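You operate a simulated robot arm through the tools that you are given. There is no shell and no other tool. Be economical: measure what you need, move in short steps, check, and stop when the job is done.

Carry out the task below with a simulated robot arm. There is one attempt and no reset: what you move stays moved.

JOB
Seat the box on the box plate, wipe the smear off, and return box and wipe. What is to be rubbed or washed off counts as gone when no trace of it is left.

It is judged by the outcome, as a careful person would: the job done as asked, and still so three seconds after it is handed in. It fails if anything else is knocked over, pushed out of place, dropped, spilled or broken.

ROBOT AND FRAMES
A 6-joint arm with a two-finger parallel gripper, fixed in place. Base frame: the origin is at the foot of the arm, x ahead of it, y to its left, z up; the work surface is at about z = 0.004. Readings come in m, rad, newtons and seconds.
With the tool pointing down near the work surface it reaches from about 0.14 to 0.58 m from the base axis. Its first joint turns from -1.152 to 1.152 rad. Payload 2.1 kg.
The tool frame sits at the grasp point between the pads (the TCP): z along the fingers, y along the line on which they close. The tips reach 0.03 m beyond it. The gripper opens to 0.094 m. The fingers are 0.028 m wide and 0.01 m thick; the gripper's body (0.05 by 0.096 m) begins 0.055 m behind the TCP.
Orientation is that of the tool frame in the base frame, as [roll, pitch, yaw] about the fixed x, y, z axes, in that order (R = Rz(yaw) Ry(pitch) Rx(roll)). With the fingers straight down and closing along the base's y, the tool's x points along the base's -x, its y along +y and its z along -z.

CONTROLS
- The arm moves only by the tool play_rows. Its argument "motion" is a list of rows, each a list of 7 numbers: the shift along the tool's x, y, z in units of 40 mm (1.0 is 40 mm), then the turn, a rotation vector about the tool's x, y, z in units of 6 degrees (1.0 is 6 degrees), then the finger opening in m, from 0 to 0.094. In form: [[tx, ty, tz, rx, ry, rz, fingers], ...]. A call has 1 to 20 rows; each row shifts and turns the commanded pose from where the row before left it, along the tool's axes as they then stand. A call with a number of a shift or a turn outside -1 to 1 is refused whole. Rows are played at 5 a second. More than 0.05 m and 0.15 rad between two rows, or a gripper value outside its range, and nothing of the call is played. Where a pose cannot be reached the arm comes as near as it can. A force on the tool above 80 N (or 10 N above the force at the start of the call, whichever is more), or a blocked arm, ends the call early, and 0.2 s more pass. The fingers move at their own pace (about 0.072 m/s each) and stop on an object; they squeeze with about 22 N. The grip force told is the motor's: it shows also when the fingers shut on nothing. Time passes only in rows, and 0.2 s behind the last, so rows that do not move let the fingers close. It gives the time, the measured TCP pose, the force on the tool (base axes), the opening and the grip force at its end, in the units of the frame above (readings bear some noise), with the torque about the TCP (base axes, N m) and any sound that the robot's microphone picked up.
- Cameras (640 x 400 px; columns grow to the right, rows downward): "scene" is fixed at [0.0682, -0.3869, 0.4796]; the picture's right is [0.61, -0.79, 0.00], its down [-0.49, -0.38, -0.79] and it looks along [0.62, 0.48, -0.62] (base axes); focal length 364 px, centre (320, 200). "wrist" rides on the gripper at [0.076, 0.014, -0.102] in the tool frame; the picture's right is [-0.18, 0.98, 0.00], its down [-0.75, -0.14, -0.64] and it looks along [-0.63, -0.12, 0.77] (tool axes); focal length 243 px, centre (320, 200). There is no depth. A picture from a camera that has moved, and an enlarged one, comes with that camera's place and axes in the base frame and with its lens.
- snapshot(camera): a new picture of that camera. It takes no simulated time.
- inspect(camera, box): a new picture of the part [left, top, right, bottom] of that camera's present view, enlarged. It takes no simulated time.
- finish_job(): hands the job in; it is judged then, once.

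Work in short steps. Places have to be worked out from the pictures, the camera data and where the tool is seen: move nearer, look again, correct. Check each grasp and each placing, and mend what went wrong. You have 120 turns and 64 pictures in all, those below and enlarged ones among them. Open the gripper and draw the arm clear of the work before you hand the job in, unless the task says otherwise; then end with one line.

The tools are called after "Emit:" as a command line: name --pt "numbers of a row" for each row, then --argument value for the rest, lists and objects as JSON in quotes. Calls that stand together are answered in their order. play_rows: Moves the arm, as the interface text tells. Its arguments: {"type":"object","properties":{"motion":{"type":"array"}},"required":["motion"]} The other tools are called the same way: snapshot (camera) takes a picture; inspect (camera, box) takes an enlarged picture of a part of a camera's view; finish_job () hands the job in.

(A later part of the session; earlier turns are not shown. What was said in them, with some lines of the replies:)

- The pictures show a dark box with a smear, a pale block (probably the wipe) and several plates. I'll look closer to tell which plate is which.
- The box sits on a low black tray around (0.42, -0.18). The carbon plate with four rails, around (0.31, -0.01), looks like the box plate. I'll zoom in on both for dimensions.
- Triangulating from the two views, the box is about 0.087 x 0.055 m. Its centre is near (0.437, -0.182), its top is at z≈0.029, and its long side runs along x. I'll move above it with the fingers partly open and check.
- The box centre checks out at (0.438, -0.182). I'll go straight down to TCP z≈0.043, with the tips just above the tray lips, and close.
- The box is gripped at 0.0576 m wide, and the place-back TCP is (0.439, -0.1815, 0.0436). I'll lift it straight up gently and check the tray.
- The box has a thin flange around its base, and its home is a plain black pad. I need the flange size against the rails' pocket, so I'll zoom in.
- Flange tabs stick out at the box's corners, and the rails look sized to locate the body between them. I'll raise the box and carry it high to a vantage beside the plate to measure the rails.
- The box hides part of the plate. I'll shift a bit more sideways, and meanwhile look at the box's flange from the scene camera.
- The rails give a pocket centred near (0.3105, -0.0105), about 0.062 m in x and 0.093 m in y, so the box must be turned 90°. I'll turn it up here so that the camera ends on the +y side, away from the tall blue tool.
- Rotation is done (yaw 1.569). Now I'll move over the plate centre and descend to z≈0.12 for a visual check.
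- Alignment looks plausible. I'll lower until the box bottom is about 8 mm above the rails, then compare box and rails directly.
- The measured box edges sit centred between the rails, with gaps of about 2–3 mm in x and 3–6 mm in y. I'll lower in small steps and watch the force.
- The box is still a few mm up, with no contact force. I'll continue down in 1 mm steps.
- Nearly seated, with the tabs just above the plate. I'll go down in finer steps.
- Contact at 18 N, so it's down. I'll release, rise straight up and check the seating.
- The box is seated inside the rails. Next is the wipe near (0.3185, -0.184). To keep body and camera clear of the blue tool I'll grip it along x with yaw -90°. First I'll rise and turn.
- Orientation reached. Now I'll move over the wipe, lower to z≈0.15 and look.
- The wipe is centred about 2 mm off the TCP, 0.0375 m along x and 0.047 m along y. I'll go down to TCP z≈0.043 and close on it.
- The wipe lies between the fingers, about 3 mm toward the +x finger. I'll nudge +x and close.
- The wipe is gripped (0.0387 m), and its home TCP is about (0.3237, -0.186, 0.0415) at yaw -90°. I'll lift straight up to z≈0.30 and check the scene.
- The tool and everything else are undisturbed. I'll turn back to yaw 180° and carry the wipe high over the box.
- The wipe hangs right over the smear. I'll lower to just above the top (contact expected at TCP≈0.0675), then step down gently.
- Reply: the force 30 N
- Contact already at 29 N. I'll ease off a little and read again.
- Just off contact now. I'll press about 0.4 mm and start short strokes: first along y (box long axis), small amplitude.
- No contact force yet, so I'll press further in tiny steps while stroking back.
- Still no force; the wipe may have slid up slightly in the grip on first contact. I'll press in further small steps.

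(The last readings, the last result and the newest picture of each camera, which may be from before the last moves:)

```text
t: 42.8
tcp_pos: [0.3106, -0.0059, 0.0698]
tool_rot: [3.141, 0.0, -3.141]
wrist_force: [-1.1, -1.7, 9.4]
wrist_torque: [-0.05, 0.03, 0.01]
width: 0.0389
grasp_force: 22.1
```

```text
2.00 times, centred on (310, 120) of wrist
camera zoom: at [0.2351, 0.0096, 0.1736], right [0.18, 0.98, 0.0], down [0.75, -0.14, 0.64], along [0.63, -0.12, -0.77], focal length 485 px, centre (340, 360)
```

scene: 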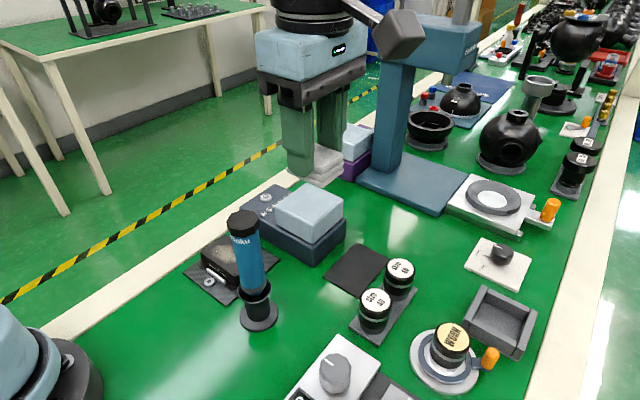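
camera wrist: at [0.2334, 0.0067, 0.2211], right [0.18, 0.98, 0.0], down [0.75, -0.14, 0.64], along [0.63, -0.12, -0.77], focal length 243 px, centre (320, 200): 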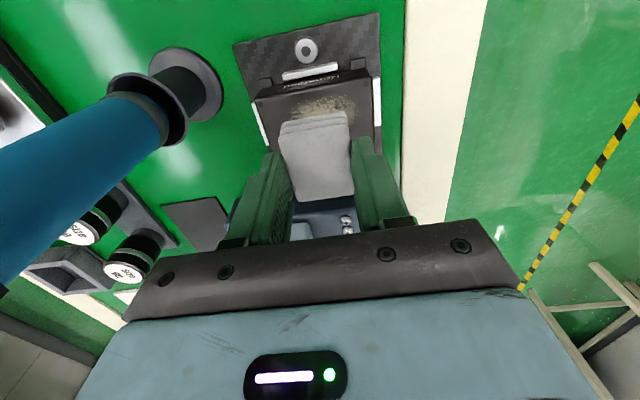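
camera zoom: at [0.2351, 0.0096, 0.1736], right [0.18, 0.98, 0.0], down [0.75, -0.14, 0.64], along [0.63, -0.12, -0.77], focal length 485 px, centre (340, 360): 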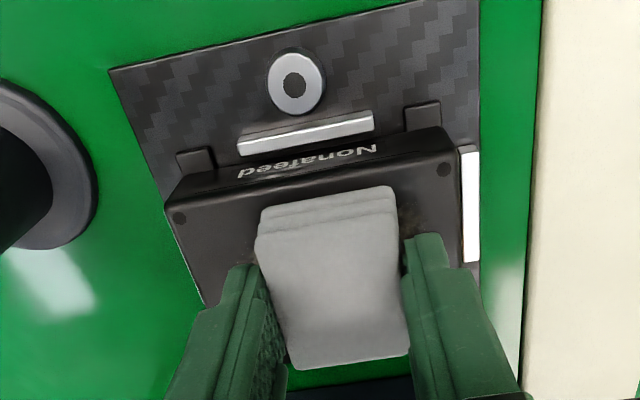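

Contact at 9.4 N with the wipe flat on the top. I'll now stroke along y over the whole smear, staying clear of the blue tool.

Emit:
play_rows --pt "0 0.2 0 0 0 0 0.025" --pt "0 0.2 0 0 0 0 0.025" --pt "0 0.15 0 0 0 0 0.025" --pt "0 -0.2 0 0 0 0 0.025" --pt "0 -0.2 0 0 0 0 0.025" --pt "0 -0.2 0 0 0 0 0.025" --pt "0 -0.2 0 0 0 0 0.025" --pt "0 -0.2 0 0 0 0 0.025" --pt "0 -0.15 0 0 0 0 0.025" --pt "0 0 0 0 0 0 0.025"

Emit:
inspect --camera "wrist" --box '[220, 20, 400, 220]'

Emit:
inspect --camera "scene" --box '[180, 200, 290, 300]'

```text
t: 45.0
tcp_pos: [0.3113, -0.0305, 0.0712]
tool_rot: [-3.141, 0.0, -3.142]
wrist_force: [-0.2, 2.9, 7.0]
wrist_torque: [0.14, 0.03, 0.0]
width: 0.0389
grasp_force: 22.0
```

```text
2.00 times, centred on (310, 120) of wrist
camera zoom: at [0.2358, -0.0156, 0.1735], right [0.18, 0.98, 0.0], down [0.75, -0.14, 0.64], along [0.63, -0.12, -0.77], focal length 485 px, centre (340, 360)
```

zoom: 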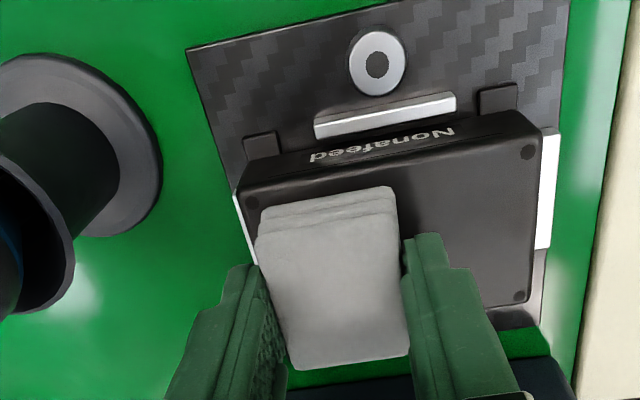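

```text
4.00 times, centred on (235, 250) of scene
camera zoom: at [0.0681, -0.3869, 0.4796], right [0.61, -0.79, 0.0], down [-0.49, -0.38, -0.79], along [0.62, 0.48, -0.62], focal length 1456 px, centre (660, 0)
```

zoom: 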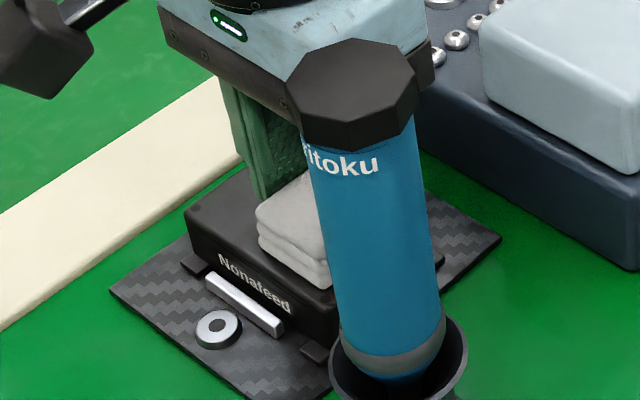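

The +y half is clean. I'll make two more passes with small x offsets, then end over the centre and lift to inspect.

Emit:
play_rows --pt "-0.15 0 0 0 0 0 0.025" --pt "0 0.2 0 0 0 0 0.025" --pt "0 0.2 0 0 0 0 0.025" --pt "0 0.2 0 0 0 0 0.025" --pt "0 0.2 0 0 0 0 0.025" --pt "0 0.2 0 0 0 0 0.025" --pt "0.15 0 0 0 0 0 0.025" --pt "0.15 0 0 0 0 0 0.025" --pt "0 -0.2 0 0 0 0 0.025" --pt "0 -0.2 0 0 0 0 0.025" --pt "0 -0.2 0 0 0 0 0.025" --pt "0 -0.2 0 0 0 0 0.025" --pt "0 -0.2 0 0 0 0 0.025" --pt "-0.15 0 0 0 0 0 0.025" --pt "0 0.2 0 0 0 0 0.025" --pt "0 0.2 0 0 0 0 0.025" --pt "0 0 0 0 0 0 0.025"

Emit:
play_rows --pt "0 0 -0.3 0 0 0 0.025" --pt "0 0 -0.9 0 0 0 0.025" --pt "0 0 -0.9 0 0 0 0.025" --pt "0 0 -0.9 0 0 0 0.025" --pt "0 0.8 -0.5 0 0 0 0.025" --pt "0 0.8 -0.5 0 0 0 0.025" --pt "0 0 0 0 0 0 0.025"

Emit:
inspect --camera "scene" --box '[190, 220, 290, 310]'

Emit:
inspect --camera "wrist" --box '[170, 0, 330, 140]'

```text
t: 48.6
tcp_pos: [0.3112, -0.0127, 0.0712]
tool_rot: [3.141, -0.001, 3.14]
wrist_force: [1.1, 0.0, -0.1]
wrist_torque: [0.02, -0.01, 0.0]
width: 0.0389
grasp_force: 21.6
```

```text
t: 50.2
tcp_pos: [0.312, 0.0514, 0.232]
tool_rot: [-3.142, -0.002, 3.141]
wrist_force: [0.6, 0.3, -0.2]
wrist_torque: [0.01, 0.01, 0.0]
width: 0.0384
grasp_force: 22.0
```

```text
4.44 times, centred on (240, 265) of scene
camera zoom: at [0.0682, -0.3869, 0.4796], right [0.61, -0.79, 0.0], down [-0.49, -0.38, -0.79], along [0.62, 0.48, -0.62], focal length 1618 px, centre (676, -89)
```

zoom: 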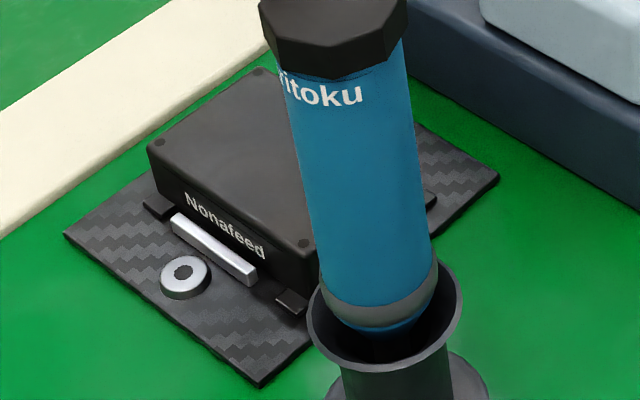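

```text
2.86 times, centred on (250, 70) of wrist
camera zoom: at [0.2368, 0.0661, 0.3346], right [0.18, 0.98, 0.0], down [0.75, -0.14, 0.64], along [0.63, -0.12, -0.77], focal length 693 px, centre (520, 571)
```

zoom: 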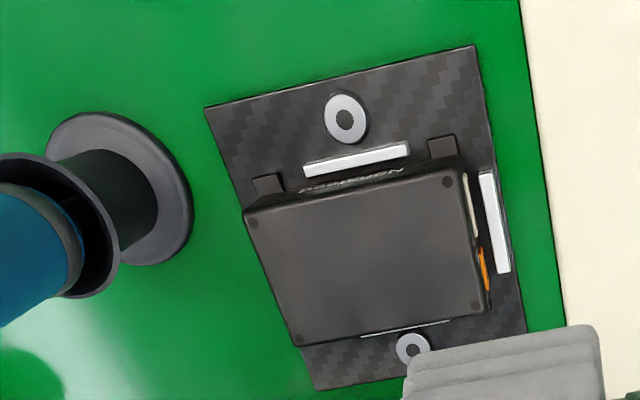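

The top looks clean; I'll take a closer look for faint traces.

Emit:
inspect --camera "wrist" --box '[222, 35, 302, 90]'

```text
7.27 times, centred on (262, 62) of wrist
camera zoom: at [0.2368, 0.0661, 0.3346], right [0.18, 0.98, 0.0], down [0.75, -0.14, 0.64], along [0.63, -0.12, -0.77], focal length 1764 px, centre (742, 1200)
```

zoom: 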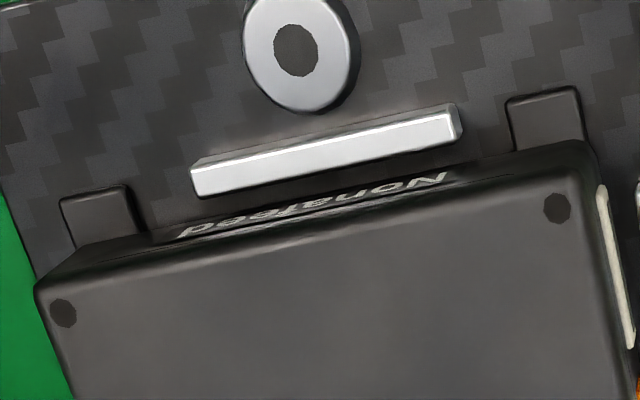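

The surface is clean. I'll return the wipe: raise, travel back over its home spot, and turn to the pick-up yaw.

Emit:
play_rows --pt "0 0 -0.85 0 0 0 0.025" --pt "0 0 -0.85 0 0 0 0.025" --pt "-0.055 -0.983 0 0 0 0 0.025" --pt "-0.055 -0.983 0 0 0 0 0.025" --pt "-0.055 -0.983 0 0 0 0 0.025" --pt "-0.055 -0.983 0 0 0 0 0.025" --pt "-0.055 -0.983 0 0 0 0 0.025" --pt "-0.055 -0.983 0 0 0 0 0.025" --pt "0 0 0 0 0 -1 0.025" --pt "0 0 0 0 0 -1 0.025" --pt "0 0 0 0 0 -1 0.025" --pt "0 0 0 0 0 -1 0.025" --pt "0 0 0 0 0 -1 0.025" --pt "0 0 0 0 0 -1 0.025" --pt "0 0 0 0 0 -1 0.025" --pt "0 0 0 0 0 -1 0.025" --pt "0 0 0 0 0 -1 0.025" --pt "0 0 0 0 0 -1 0.025" --pt "0 0 0 0 0 0 0.025"

Emit:
play_rows --pt "0 0 0 0 0 -1 0.025" --pt "0 0 0 0 0 -1 0.025" --pt "0 0 0 0 0 -1 0.025" --pt "0 0 0 0 0 -1 0.025" --pt "0 0 0 0 0 -1 0.025" --pt "0 0 0 0 0 0 0.025" --pt "0 0 0 0 0 0 0.025"

```text
t: 54.2
tcp_pos: [0.3251, -0.1857, 0.2995]
tool_rot: [3.14, -0.001, -2.092]
wrist_force: [0.8, -0.4, 0.2]
wrist_torque: [-0.01, 0.01, -0.01]
width: 0.0386
grasp_force: 21.7
```

```text
t: 55.8
tcp_pos: [0.324, -0.1845, 0.2981]
tool_rot: [3.142, -0.001, -1.57]
wrist_force: [-0.2, 0.4, -0.2]
wrist_torque: [-0.02, -0.03, 0.05]
width: 0.0388
grasp_force: 21.8
```

On station over the wipe's home. I'll descend to just above the table.

Emit:
play_rows --pt "0 0 0.89 0 0 0 0.025" --pt "0 0 0.89 0 0 0 0.025" --pt "0 0 0.89 0 0 0 0.025" --pt "0 0 0.89 0 0 0 0.025" --pt "0 0 0.89 0 0 0 0.025" --pt "0 0 0.89 0 0 0 0.025" --pt "0 0 0.75 0 0 0 0.025" --pt "0 0 0 0 0 0 0.025"

Emit:
inspect --camera "wrist" --box '[200, 0, 440, 250]'

```text
t: 57.6
tcp_pos: [0.3235, -0.1869, 0.0557]
tool_rot: [-3.141, 0.0, -1.571]
wrist_force: [-0.3, 0.7, -0.4]
wrist_torque: [-0.01, -0.04, -0.05]
width: 0.0388
grasp_force: 21.9
```

```text
1.60 times, centred on (320, 125) of wrist
camera zoom: at [0.3093, -0.2618, 0.1592], right [-0.98, 0.18, 0.0], down [0.14, 0.75, 0.64], along [0.12, 0.63, -0.77], focal length 388 px, centre (320, 320)
```

zoom: 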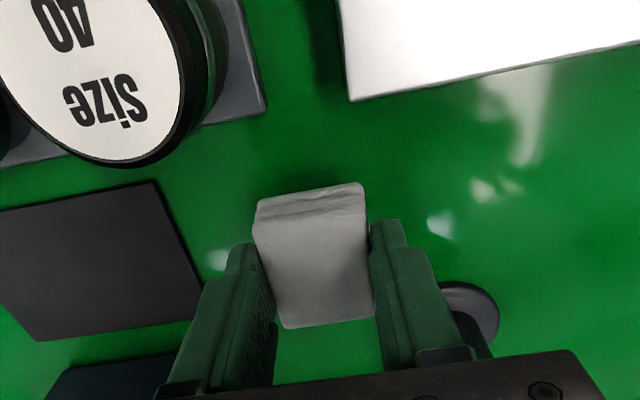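

Position matches the pick-up view. I'll step down gently until it touches.

Emit:
play_rows --pt "0 0 0.2 0 0 0 0.025" --pt "0 0 0.06 0 0 0 0.025" --pt "0 0 0.03 0 0 0 0.025" --pt "0 0 0 0 0 0 0.025"

```text
t: 58.6
tcp_pos: [0.3236, -0.1863, 0.0446]
tool_rot: [-3.141, 0.0, -1.572]
wrist_force: [0.8, -1.0, -0.7]
wrist_torque: [0.04, 0.01, 0.0]
width: 0.0389
grasp_force: 21.7
```

Emit:
play_rows --pt "0 0 0.03 0 0 0 0.025" --pt "0 0 0.02 0 0 0 0.025" --pt "0 0 0 0 0 0 0.025"

```text
t: 59.4
tcp_pos: [0.3236, -0.1868, 0.0408]
tool_rot: [-3.141, 0.0, -1.572]
wrist_force: [-0.2, 0.1, 0.1]
wrist_torque: [-0.01, 0.01, 0.01]
width: 0.0384
grasp_force: 22.3
```

No contact yet (the wipe sits slightly higher in the grip), so I'll continue in half-millimetre steps.

Emit:
play_rows --pt "0 0 0.015 0 0 0 0.025" --pt "0 0 0.01 0 0 0 0.025" --pt "0 0 0 0 0 0 0.025"

```text
t: 60.2
tcp_pos: [0.324, -0.185, 0.0411]
tool_rot: [3.14, 0.0, -1.57]
wrist_force: [0.0, 0.5, -0.7]
wrist_torque: [-0.04, 0.0, -0.01]
width: 0.0387
grasp_force: 21.8
```

Emit:
play_rows --pt "0 0 0.015 0 0 0 0.025" --pt "0 0 0.01 0 0 0 0.025" --pt "0 0 0 0 0 0 0.025"

Emit:
inspect --camera "scene" --box '[270, 270, 350, 345]'

```text
t: 61.0
tcp_pos: [0.3233, -0.1864, 0.0397]
tool_rot: [3.141, 0.0, -1.572]
wrist_force: [0.1, -0.4, -0.5]
wrist_torque: [-0.02, 0.04, 0.01]
width: 0.039
grasp_force: 22.1
```

```text
5.33 times, centred on (310, 308) of scene
camera zoom: at [0.0682, -0.3869, 0.4796], right [0.61, -0.79, 0.0], down [-0.49, -0.38, -0.79], along [0.62, 0.48, -0.62], focal length 1941 px, centre (373, -373)
```

zoom: 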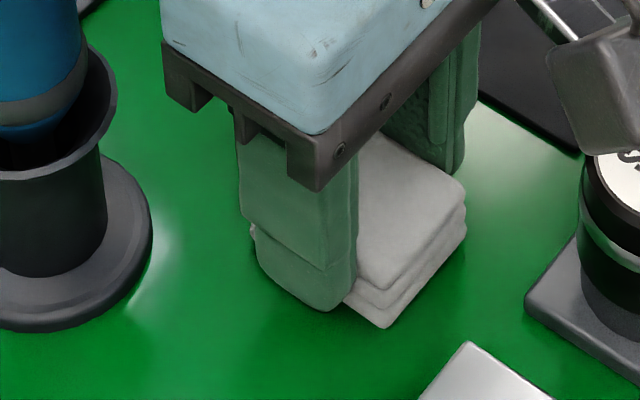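

Very near the table. I'll take a few more small steps.

Emit:
play_rows --pt "0 0 0.015 0 0 0 0.025" --pt "0 0 0.015 0 0 0 0.025" --pt "0 0 0 0 0 0 0.025"

```text
t: 61.8
tcp_pos: [0.3245, -0.1865, 0.0385]
tool_rot: [3.14, 0.0, -1.571]
wrist_force: [-0.2, 1.5, 5.9]
wrist_torque: [0.05, -0.01, 0.02]
width: 0.0389
grasp_force: 22.3
```

Contact at 6 N. I'll release and rise straight up.

Emit:
play_rows --pt "0 0 0 0 0 0 0.06" --pt "0 0 0 0 0 0 0.06" --pt "0 0 -0.4 0 0 0 0.06" --pt "0 0 -0.9 0 0 0 0.06" --pt "0 0 -0.9 0 0 0 0.06" --pt "0 0 -0.9 0 0 0 0.06" --pt "0 0 -0.9 0 0 0 0.06" --pt "0 0 -0.9 0 0 0 0.06" --pt "0 0 -0.9 0 0 0 0.06" --pt "0 0 -0.65 0 0 0 0.06" --pt "0 0 0 0 0 0 0.06"

Emit:
snapshot --camera "scene"

```text
t: 64.2
tcp_pos: [0.3253, -0.1861, 0.2978]
tool_rot: [3.141, 0.0, -1.571]
wrist_force: [-0.2, 1.2, -0.1]
wrist_torque: [-0.01, 0.01, 0.02]
width: 0.0601
grasp_force: 0.1
```

```text
16 pictures are left
```

scene: 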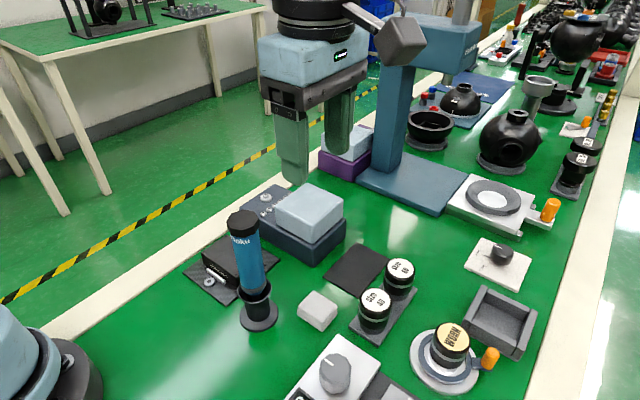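

The wipe is back in place. Now I'll turn to yaw +90° and go back over the box.

Emit:
play_rows --pt "0 0 0 0 0 1 0.07" --pt "0 0 0 0 0 1 0.07" --pt "0 0 0 0 0 1 0.07" --pt "0 0 0 0 0 1 0.07" --pt "0 0 0 0 0 1 0.07" --pt "0 0 0 0 0 1 0.07" --pt "0 0 0 0 0 1 0.07" --pt "0 0 0 0 0 1 0.07" --pt "0 0 0 0 0 1 0.07" --pt "0 0 0 0 0 1 0.07" --pt "0 0 0 0 0 1 0.07" --pt "0 0 0 0 0 1 0.07" --pt "0 0 0 0 0 1 0.07" --pt "0 0 0 0 0 1 0.07" --pt "0 0 0 0 0 1 0.07" --pt "0 0 0 0 0 0 0.07"

Emit:
play_rows --pt "0 0 0 0 0 1 0.07" --pt "0 0 0 0 0 1 0.07" --pt "0 0 0 0 0 1 0.07" --pt "0 0 0 0 0 1 0.07" --pt "0 0 0 0 0 1 0.07" --pt "0 0 0 0 0 1 0.07" --pt "0 0 0 0 0 1 0.07" --pt "0 0 0 0 0 1 0.07" --pt "0 0 0 0 0 1 0.07" --pt "0 0 0 0 0 1 0.07" --pt "0 0 0 0 0 1 0.07" --pt "0 0 0 0 0 1 0.07" --pt "0 0 0 0 0 1 0.07" --pt "0 0 0 0 0 1 0.07" --pt "0 0 0 0 0 1 0.07" --pt "0 0 0 0 0 0 0.07"

Emit:
play_rows --pt "0.88 -0.066 0 0 0 0 0.07" --pt "0.88 -0.066 0 0 0 0 0.07" --pt "0.88 -0.066 0 0 0 0 0.07" --pt "0.88 -0.066 0 0 0 0 0.07" --pt "0.88 -0.066 0 0 0 0 0.07" --pt "0 0 0.9 0 0 0 0.07" --pt "0 0 0.9 0 0 0 0.07" --pt "0 0 0.9 0 0 0 0.07" --pt "0 0 0.9 0 0 0 0.07" --pt "0 0 0.3 0 0 0 0.07" --pt "0 0 0 0 0 0 0.07"

Emit:
inspect --camera "wrist" --box '[200, 0, 440, 250]'

```text
t: 67.6
tcp_pos: [0.3233, -0.1858, 0.2966]
tool_rot: [-3.141, 0.001, 3.141]
wrist_force: [0.0, -0.2, 1.0]
wrist_torque: [0.0, -0.04, -0.04]
width: 0.07
grasp_force: 0.1
```

```text
t: 71.0
tcp_pos: [0.324, -0.1856, 0.2965]
tool_rot: [3.142, 0.001, 1.57]
wrist_force: [-0.5, 0.1, 0.1]
wrist_torque: [0.0, 0.01, -0.03]
width: 0.0701
grasp_force: 0.0
```

```text
t: 73.4
tcp_pos: [0.313, -0.0094, 0.1414]
tool_rot: [-3.141, 0.001, 1.571]
wrist_force: [-0.4, 0.4, -0.3]
wrist_torque: [-0.04, -0.03, -0.04]
width: 0.0701
grasp_force: 0.1
```

```text
1.60 times, centred on (320, 125) of wrist
camera zoom: at [0.3275, 0.0674, 0.2438], right [0.98, -0.18, 0.0], down [-0.14, -0.75, 0.64], along [-0.12, -0.63, -0.77], focal length 388 px, centre (320, 320)
```

zoom: 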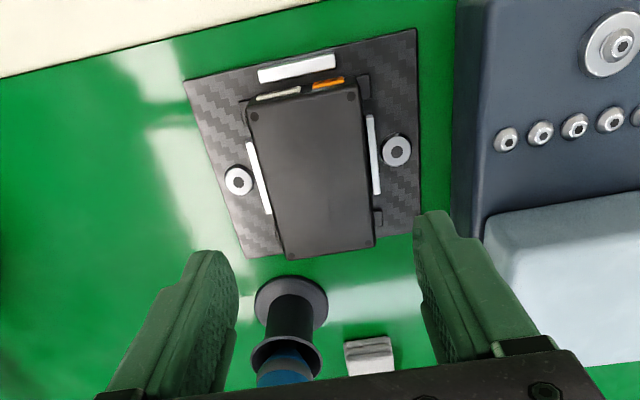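

The box top is fully clean, and the box slid only about 2 mm in -y within the pocket. I'll shift with it, descend and grip.

Emit:
play_rows --pt "-0.05 0 0.9 0 0 0 0.07" --pt "0 0 0.9 0 0 0 0.07" --pt "0 0 0.4 0 0 0 0.07" --pt "0 0 0.19 0 0 0 0.07" --pt "0 0 0 0 0 0 0.07" --pt "0 0 0 0 0 0 0.045" --pt "0 0 0 0 0 0 0.045" --pt "0 0 0 0 0 0 0.045"

Emit:
inspect --camera "wrist" --box '[200, 0, 440, 250]'

```text
t: 75.2
tcp_pos: [0.3118, -0.0114, 0.0448]
tool_rot: [-3.14, -0.001, 1.57]
wrist_force: [0.3, 0.3, -0.4]
wrist_torque: [0.0, 0.03, -0.02]
width: 0.0576
grasp_force: 21.9
```

```text
1.60 times, centred on (320, 125) of wrist
camera zoom: at [0.3264, 0.0652, 0.1479], right [0.98, -0.18, 0.0], down [-0.14, -0.75, 0.64], along [-0.12, -0.63, -0.77], focal length 388 px, centre (320, 320)
```

zoom: 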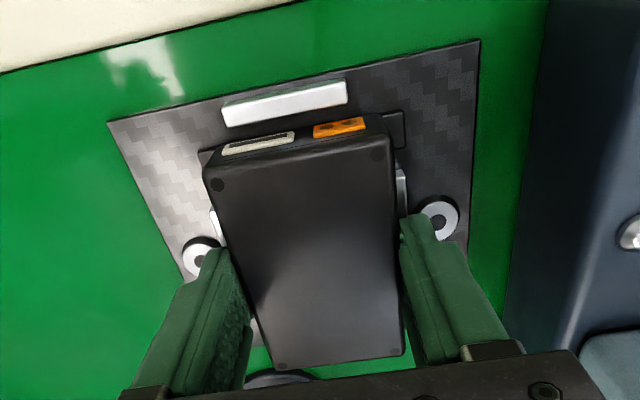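

Same grasp as before. I'll lift high and turn back to yaw 180°, then head to the pad.

Emit:
play_rows --pt "0 0 -0.3 0 0 0 0.045" --pt "0 0 -0.7 0 0 0 0.045" --pt "0 0 -0.9 0 0 0 0.045" --pt "0 0 -0.9 0 0 0 0.045" --pt "0 0 -0.9 0 0 0 0.045" --pt "0 0 -0.9 0 0 0 0.045" --pt "0 0 -0.9 0 0 0 0.045" --pt "0 0 -0.9 0 0 0 0.045" --pt "0 0 0 0 0 0 0.045"

Emit:
play_rows --pt "0 0 0 0 0 -1 0.045" --pt "0 0 0 0 0 -1 0.045" --pt "0 0 0 0 0 -1 0.045" --pt "0 0 0 0 0 -1 0.045" --pt "0 0 0 0 0 -1 0.045" --pt "0 0 0 0 0 -1 0.045" --pt "0 0 0 0 0 -1 0.045" --pt "0 0 0 0 0 -1 0.045" --pt "0 0 0 0 0 -1 0.045" --pt "0 0 0 0 0 -1 0.045" --pt "0 0 0 0 0 -1 0.045" --pt "0 0 0 0 0 -1 0.045" --pt "0 0 0 0 0 -1 0.045" --pt "0 0 0 0 0 -1 0.045" --pt "0 0 0 0 0 -1 0.045" --pt "0 0 0 0 0 0 0.045"

Emit:
play_rows --pt "-0.532 -0.709 0 0 0 0 0.045" --pt "-0.532 -0.709 0 0 0 0 0.045" --pt "-0.532 -0.709 0 0 0 0 0.045" --pt "-0.532 -0.709 0 0 0 0 0.045" --pt "-0.532 -0.709 0 0 0 0 0.045" --pt "-0.532 -0.709 0 0 0 0 0.045" --pt "0 0 0.9 0 0 0 0.045" --pt "0 0 0.9 0 0 0 0.045" --pt "0 0 0.9 0 0 0 0.045" --pt "0 0 0.9 0 0 0 0.045" --pt "0 0 0.9 0 0 0 0.045" --pt "0 0 0.9 0 0 0 0.045" --pt "0 0 0 0 0 0 0.045"

Emit:
inspect --camera "wrist" --box '[200, 0, 440, 250]'

Emit:
inspect --camera "scene" --box '[300, 210, 420, 330]'

```text
t: 77.2
tcp_pos: [0.3094, -0.0125, 0.3008]
tool_rot: [3.14, 0.002, 1.57]
wrist_force: [-0.7, 0.4, -1.4]
wrist_torque: [-0.01, 0.0, 0.01]
width: 0.0574
grasp_force: 22.2
```

```text
t: 80.6
tcp_pos: [0.3109, -0.011, 0.3008]
tool_rot: [3.141, 0.0, -3.14]
wrist_force: [0.1, -0.4, -1.8]
wrist_torque: [0.04, 0.03, 0.0]
width: 0.0576
grasp_force: 22.3
```

```text
t: 83.4
tcp_pos: [0.4385, -0.1825, 0.084]
tool_rot: [3.141, 0.0, 3.141]
wrist_force: [-0.6, -1.0, -1.7]
wrist_torque: [0.02, -0.01, -0.01]
width: 0.0574
grasp_force: 22.4
```

```text
1.60 times, centred on (320, 125) of wrist
camera zoom: at [0.3636, -0.1675, 0.1872], right [0.18, 0.98, 0.0], down [0.75, -0.14, 0.64], along [0.63, -0.12, -0.77], focal length 388 px, centre (320, 320)
```

zoom: 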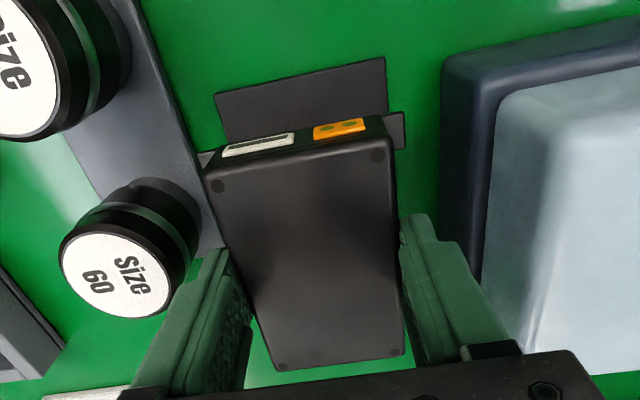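

```text
3.33 times, centred on (360, 270) of scene
camera zoom: at [0.0682, -0.3869, 0.4796], right [0.61, -0.79, 0.0], down [-0.49, -0.38, -0.79], along [0.62, 0.48, -0.62], focal length 1213 px, centre (187, -33)
```

zoom: 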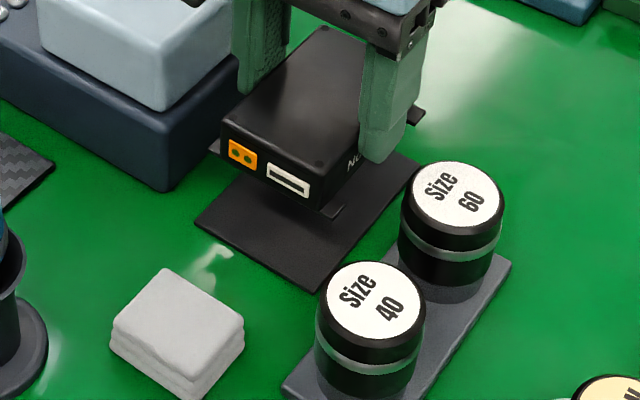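

The box is aligned with its pad (pad y-centre ≈ -0.182). I'll lower to just above it, then step down to contact.

Emit:
play_rows --pt "0 0 0.5 0 0 0 0.045" --pt "0 0 0.35 0 0 0 0.045" --pt "0 0 0.05 0 0 0 0.045" --pt "0 0 0.03 0 0 0 0.045" --pt "0 0 0 0 0 0 0.045"

```text
t: 84.6
tcp_pos: [0.4381, -0.1823, 0.0467]
tool_rot: [3.141, -0.001, 3.141]
wrist_force: [-0.6, -0.8, -1.6]
wrist_torque: [0.02, -0.03, 0.01]
width: 0.0577
grasp_force: 21.3
```

Emit:
play_rows --pt "0 0 0.02 0 0 0 0.045" --pt "0 0 0.015 0 0 0 0.045" --pt "0 0 0 0 0 0 0.045"

```text
t: 85.4
tcp_pos: [0.4397, -0.1824, 0.0473]
tool_rot: [-3.141, -0.001, 3.14]
wrist_force: [-0.6, 0.2, -1.8]
wrist_torque: [-0.01, -0.02, -0.02]
width: 0.0575
grasp_force: 22.0
```

Emit:
play_rows --pt "0 0 0.02 0 0 0 0.045" --pt "0 0 0.015 0 0 0 0.045" --pt "0 0 0 0 0 0 0.045"

```text
t: 86.2
tcp_pos: [0.4398, -0.1816, 0.0461]
tool_rot: [-3.141, -0.001, 3.141]
wrist_force: [-0.4, -0.2, -1.5]
wrist_torque: [0.01, 0.0, 0.03]
width: 0.0576
grasp_force: 22.2
```

Emit:
play_rows --pt "0 0 0.02 0 0 0 0.045" --pt "0 0 0.015 0 0 0 0.045" --pt "0 0 0 0 0 0 0.045"

```text
t: 87.0
tcp_pos: [0.438, -0.1821, 0.0444]
tool_rot: [3.142, 0.0, 3.141]
wrist_force: [-0.5, 0.2, -1.2]
wrist_torque: [0.02, 0.02, 0.0]
width: 0.0574
grasp_force: 21.9
```

Emit:
play_rows --pt "0 0 0.015 0 0 0 0.045" --pt "0 0 0.012 0 0 0 0.045" --pt "0 0 0 0 0 0 0.045"

Emit:
inspect --camera "scene" --box '[310, 230, 400, 310]'

```text
t: 87.8
tcp_pos: [0.4377, -0.181, 0.0424]
tool_rot: [-3.14, -0.001, 3.141]
wrist_force: [0.8, -3.5, 20.0]
wrist_torque: [-0.12, 0.01, 0.0]
width: 0.0573
grasp_force: 21.6
```

```text
5.00 times, centred on (355, 270) of scene
camera zoom: at [0.0681, -0.3868, 0.4796], right [0.61, -0.79, 0.0], down [-0.49, -0.38, -0.79], along [0.62, 0.48, -0.62], focal length 1820 px, centre (145, -150)
```

zoom: 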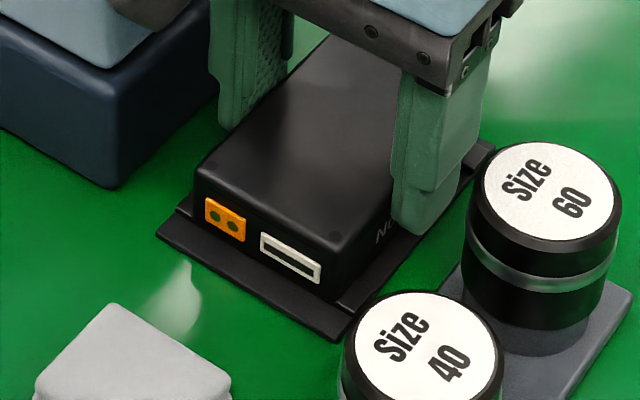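

The box is down on its pad in the same pose as at the start. I'll ease, release and rise clear.

Emit:
play_rows --pt "0 0 -0.012 0 0 0 0.045" --pt "0 0 0 0 0 0 0.07" --pt "0 0 0 0 0 0 0.07" --pt "0 0 -0.4 0 0 0 0.07" --pt "0 0 -0.9 0 0 0 0.07" --pt "0 0 -0.9 0 0 0 0.07" --pt "0 0 -0.9 0 0 0 0.07" --pt "0.4 0 -0.8 0 0 0 0.08" --pt "0.7 0 -0.7 0 0 0 0.09" --pt "0.9 0 -0.3 0 0 0 0.09" --pt "0.9 0 0 0 0 0 0.09" --pt "0.9 0 0 0 0 0 0.09" --pt "0 0 0 0 0 0 0.09"

Emit:
snapshot --camera "scene"

Emit:
inspect --camera "scene" --box '[280, 220, 420, 350]'

Emit:
inspect --camera "wrist" --box '[260, 100, 440, 260]'

```text
t: 90.6
tcp_pos: [0.2868, -0.1811, 0.236]
tool_rot: [-3.14, 0.0, 3.141]
wrist_force: [0.1, -0.1, -0.2]
wrist_torque: [0.0, 0.0, -0.01]
width: 0.09
grasp_force: 0.0
```

```text
10 pictures are left
```

scene: 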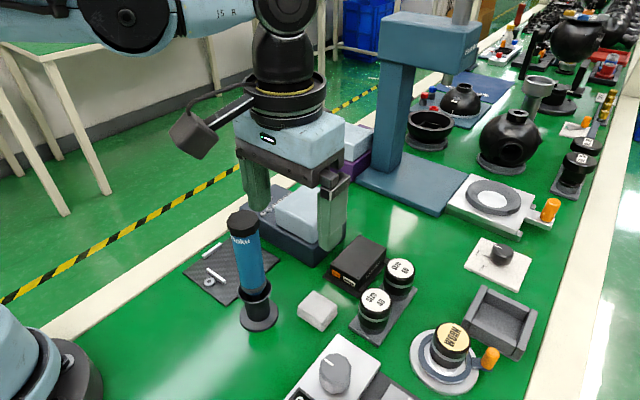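

```text
3.08 times, centred on (350, 285) of scene
camera zoom: at [0.0681, -0.3869, 0.4796], right [0.61, -0.79, 0.0], down [-0.49, -0.38, -0.79], along [0.62, 0.48, -0.62], focal length 1120 px, centre (228, -62)
```

zoom: 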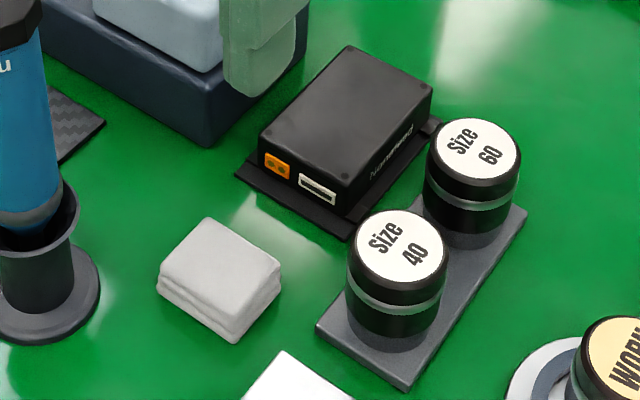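

```text
2.50 times, centred on (350, 180) of wrist
camera zoom: at [0.2112, -0.1667, 0.34], right [0.18, 0.98, 0.0], down [0.75, -0.14, 0.64], along [0.63, -0.12, -0.77], focal length 606 px, centre (245, 250)
```

zoom: 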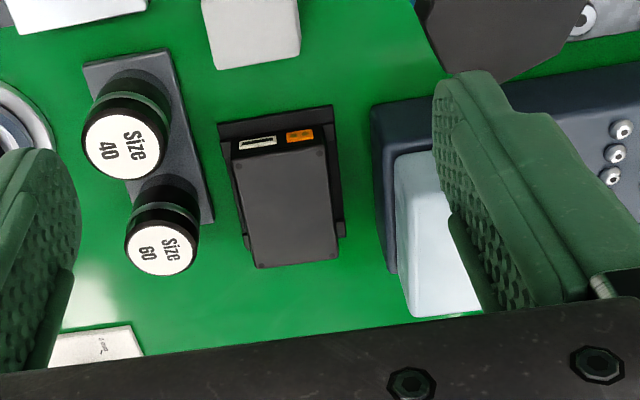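

Box and wipe are back within 1–2 mm, the top is clean, and nothing else moved. I'll raise the open gripper a bit farther from the blue tool, then hand in.

Emit:
play_rows --pt "0 0 -0.9 0 0 0 0.09" --pt "0 0 -0.6 0 0 0 0.09" --pt "0 0 0 0 0 0 0.09"

Emit:
snapshot --camera "scene"

```text
t: 91.4
tcp_pos: [0.2884, -0.1802, 0.2982]
tool_rot: [3.14, 0.0, 3.141]
wrist_force: [-0.4, 0.3, -0.4]
wrist_torque: [-0.01, 0.01, -0.01]
width: 0.0899
grasp_force: 0.0
```

```text
7 pictures are left
```

scene: 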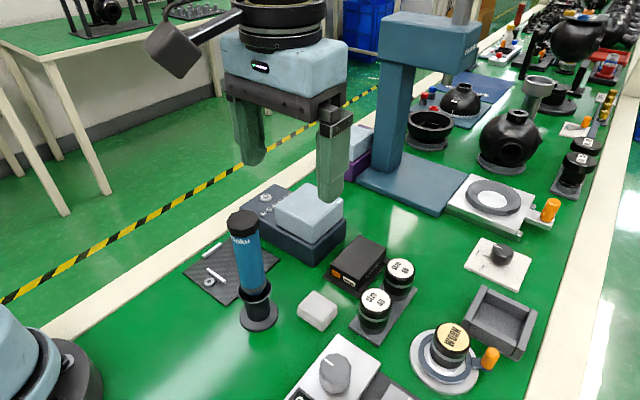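

Everything is in place and the arm is clear, so I'm handing in.

Emit:
finish_job

```text
The job is handed in.
```

I seated the box on the carbon box plate and wiped the smear off with no trace visible. Box and wipe are back within about 2 mm of where they started, nothing else appears moved, and the job is handed in.
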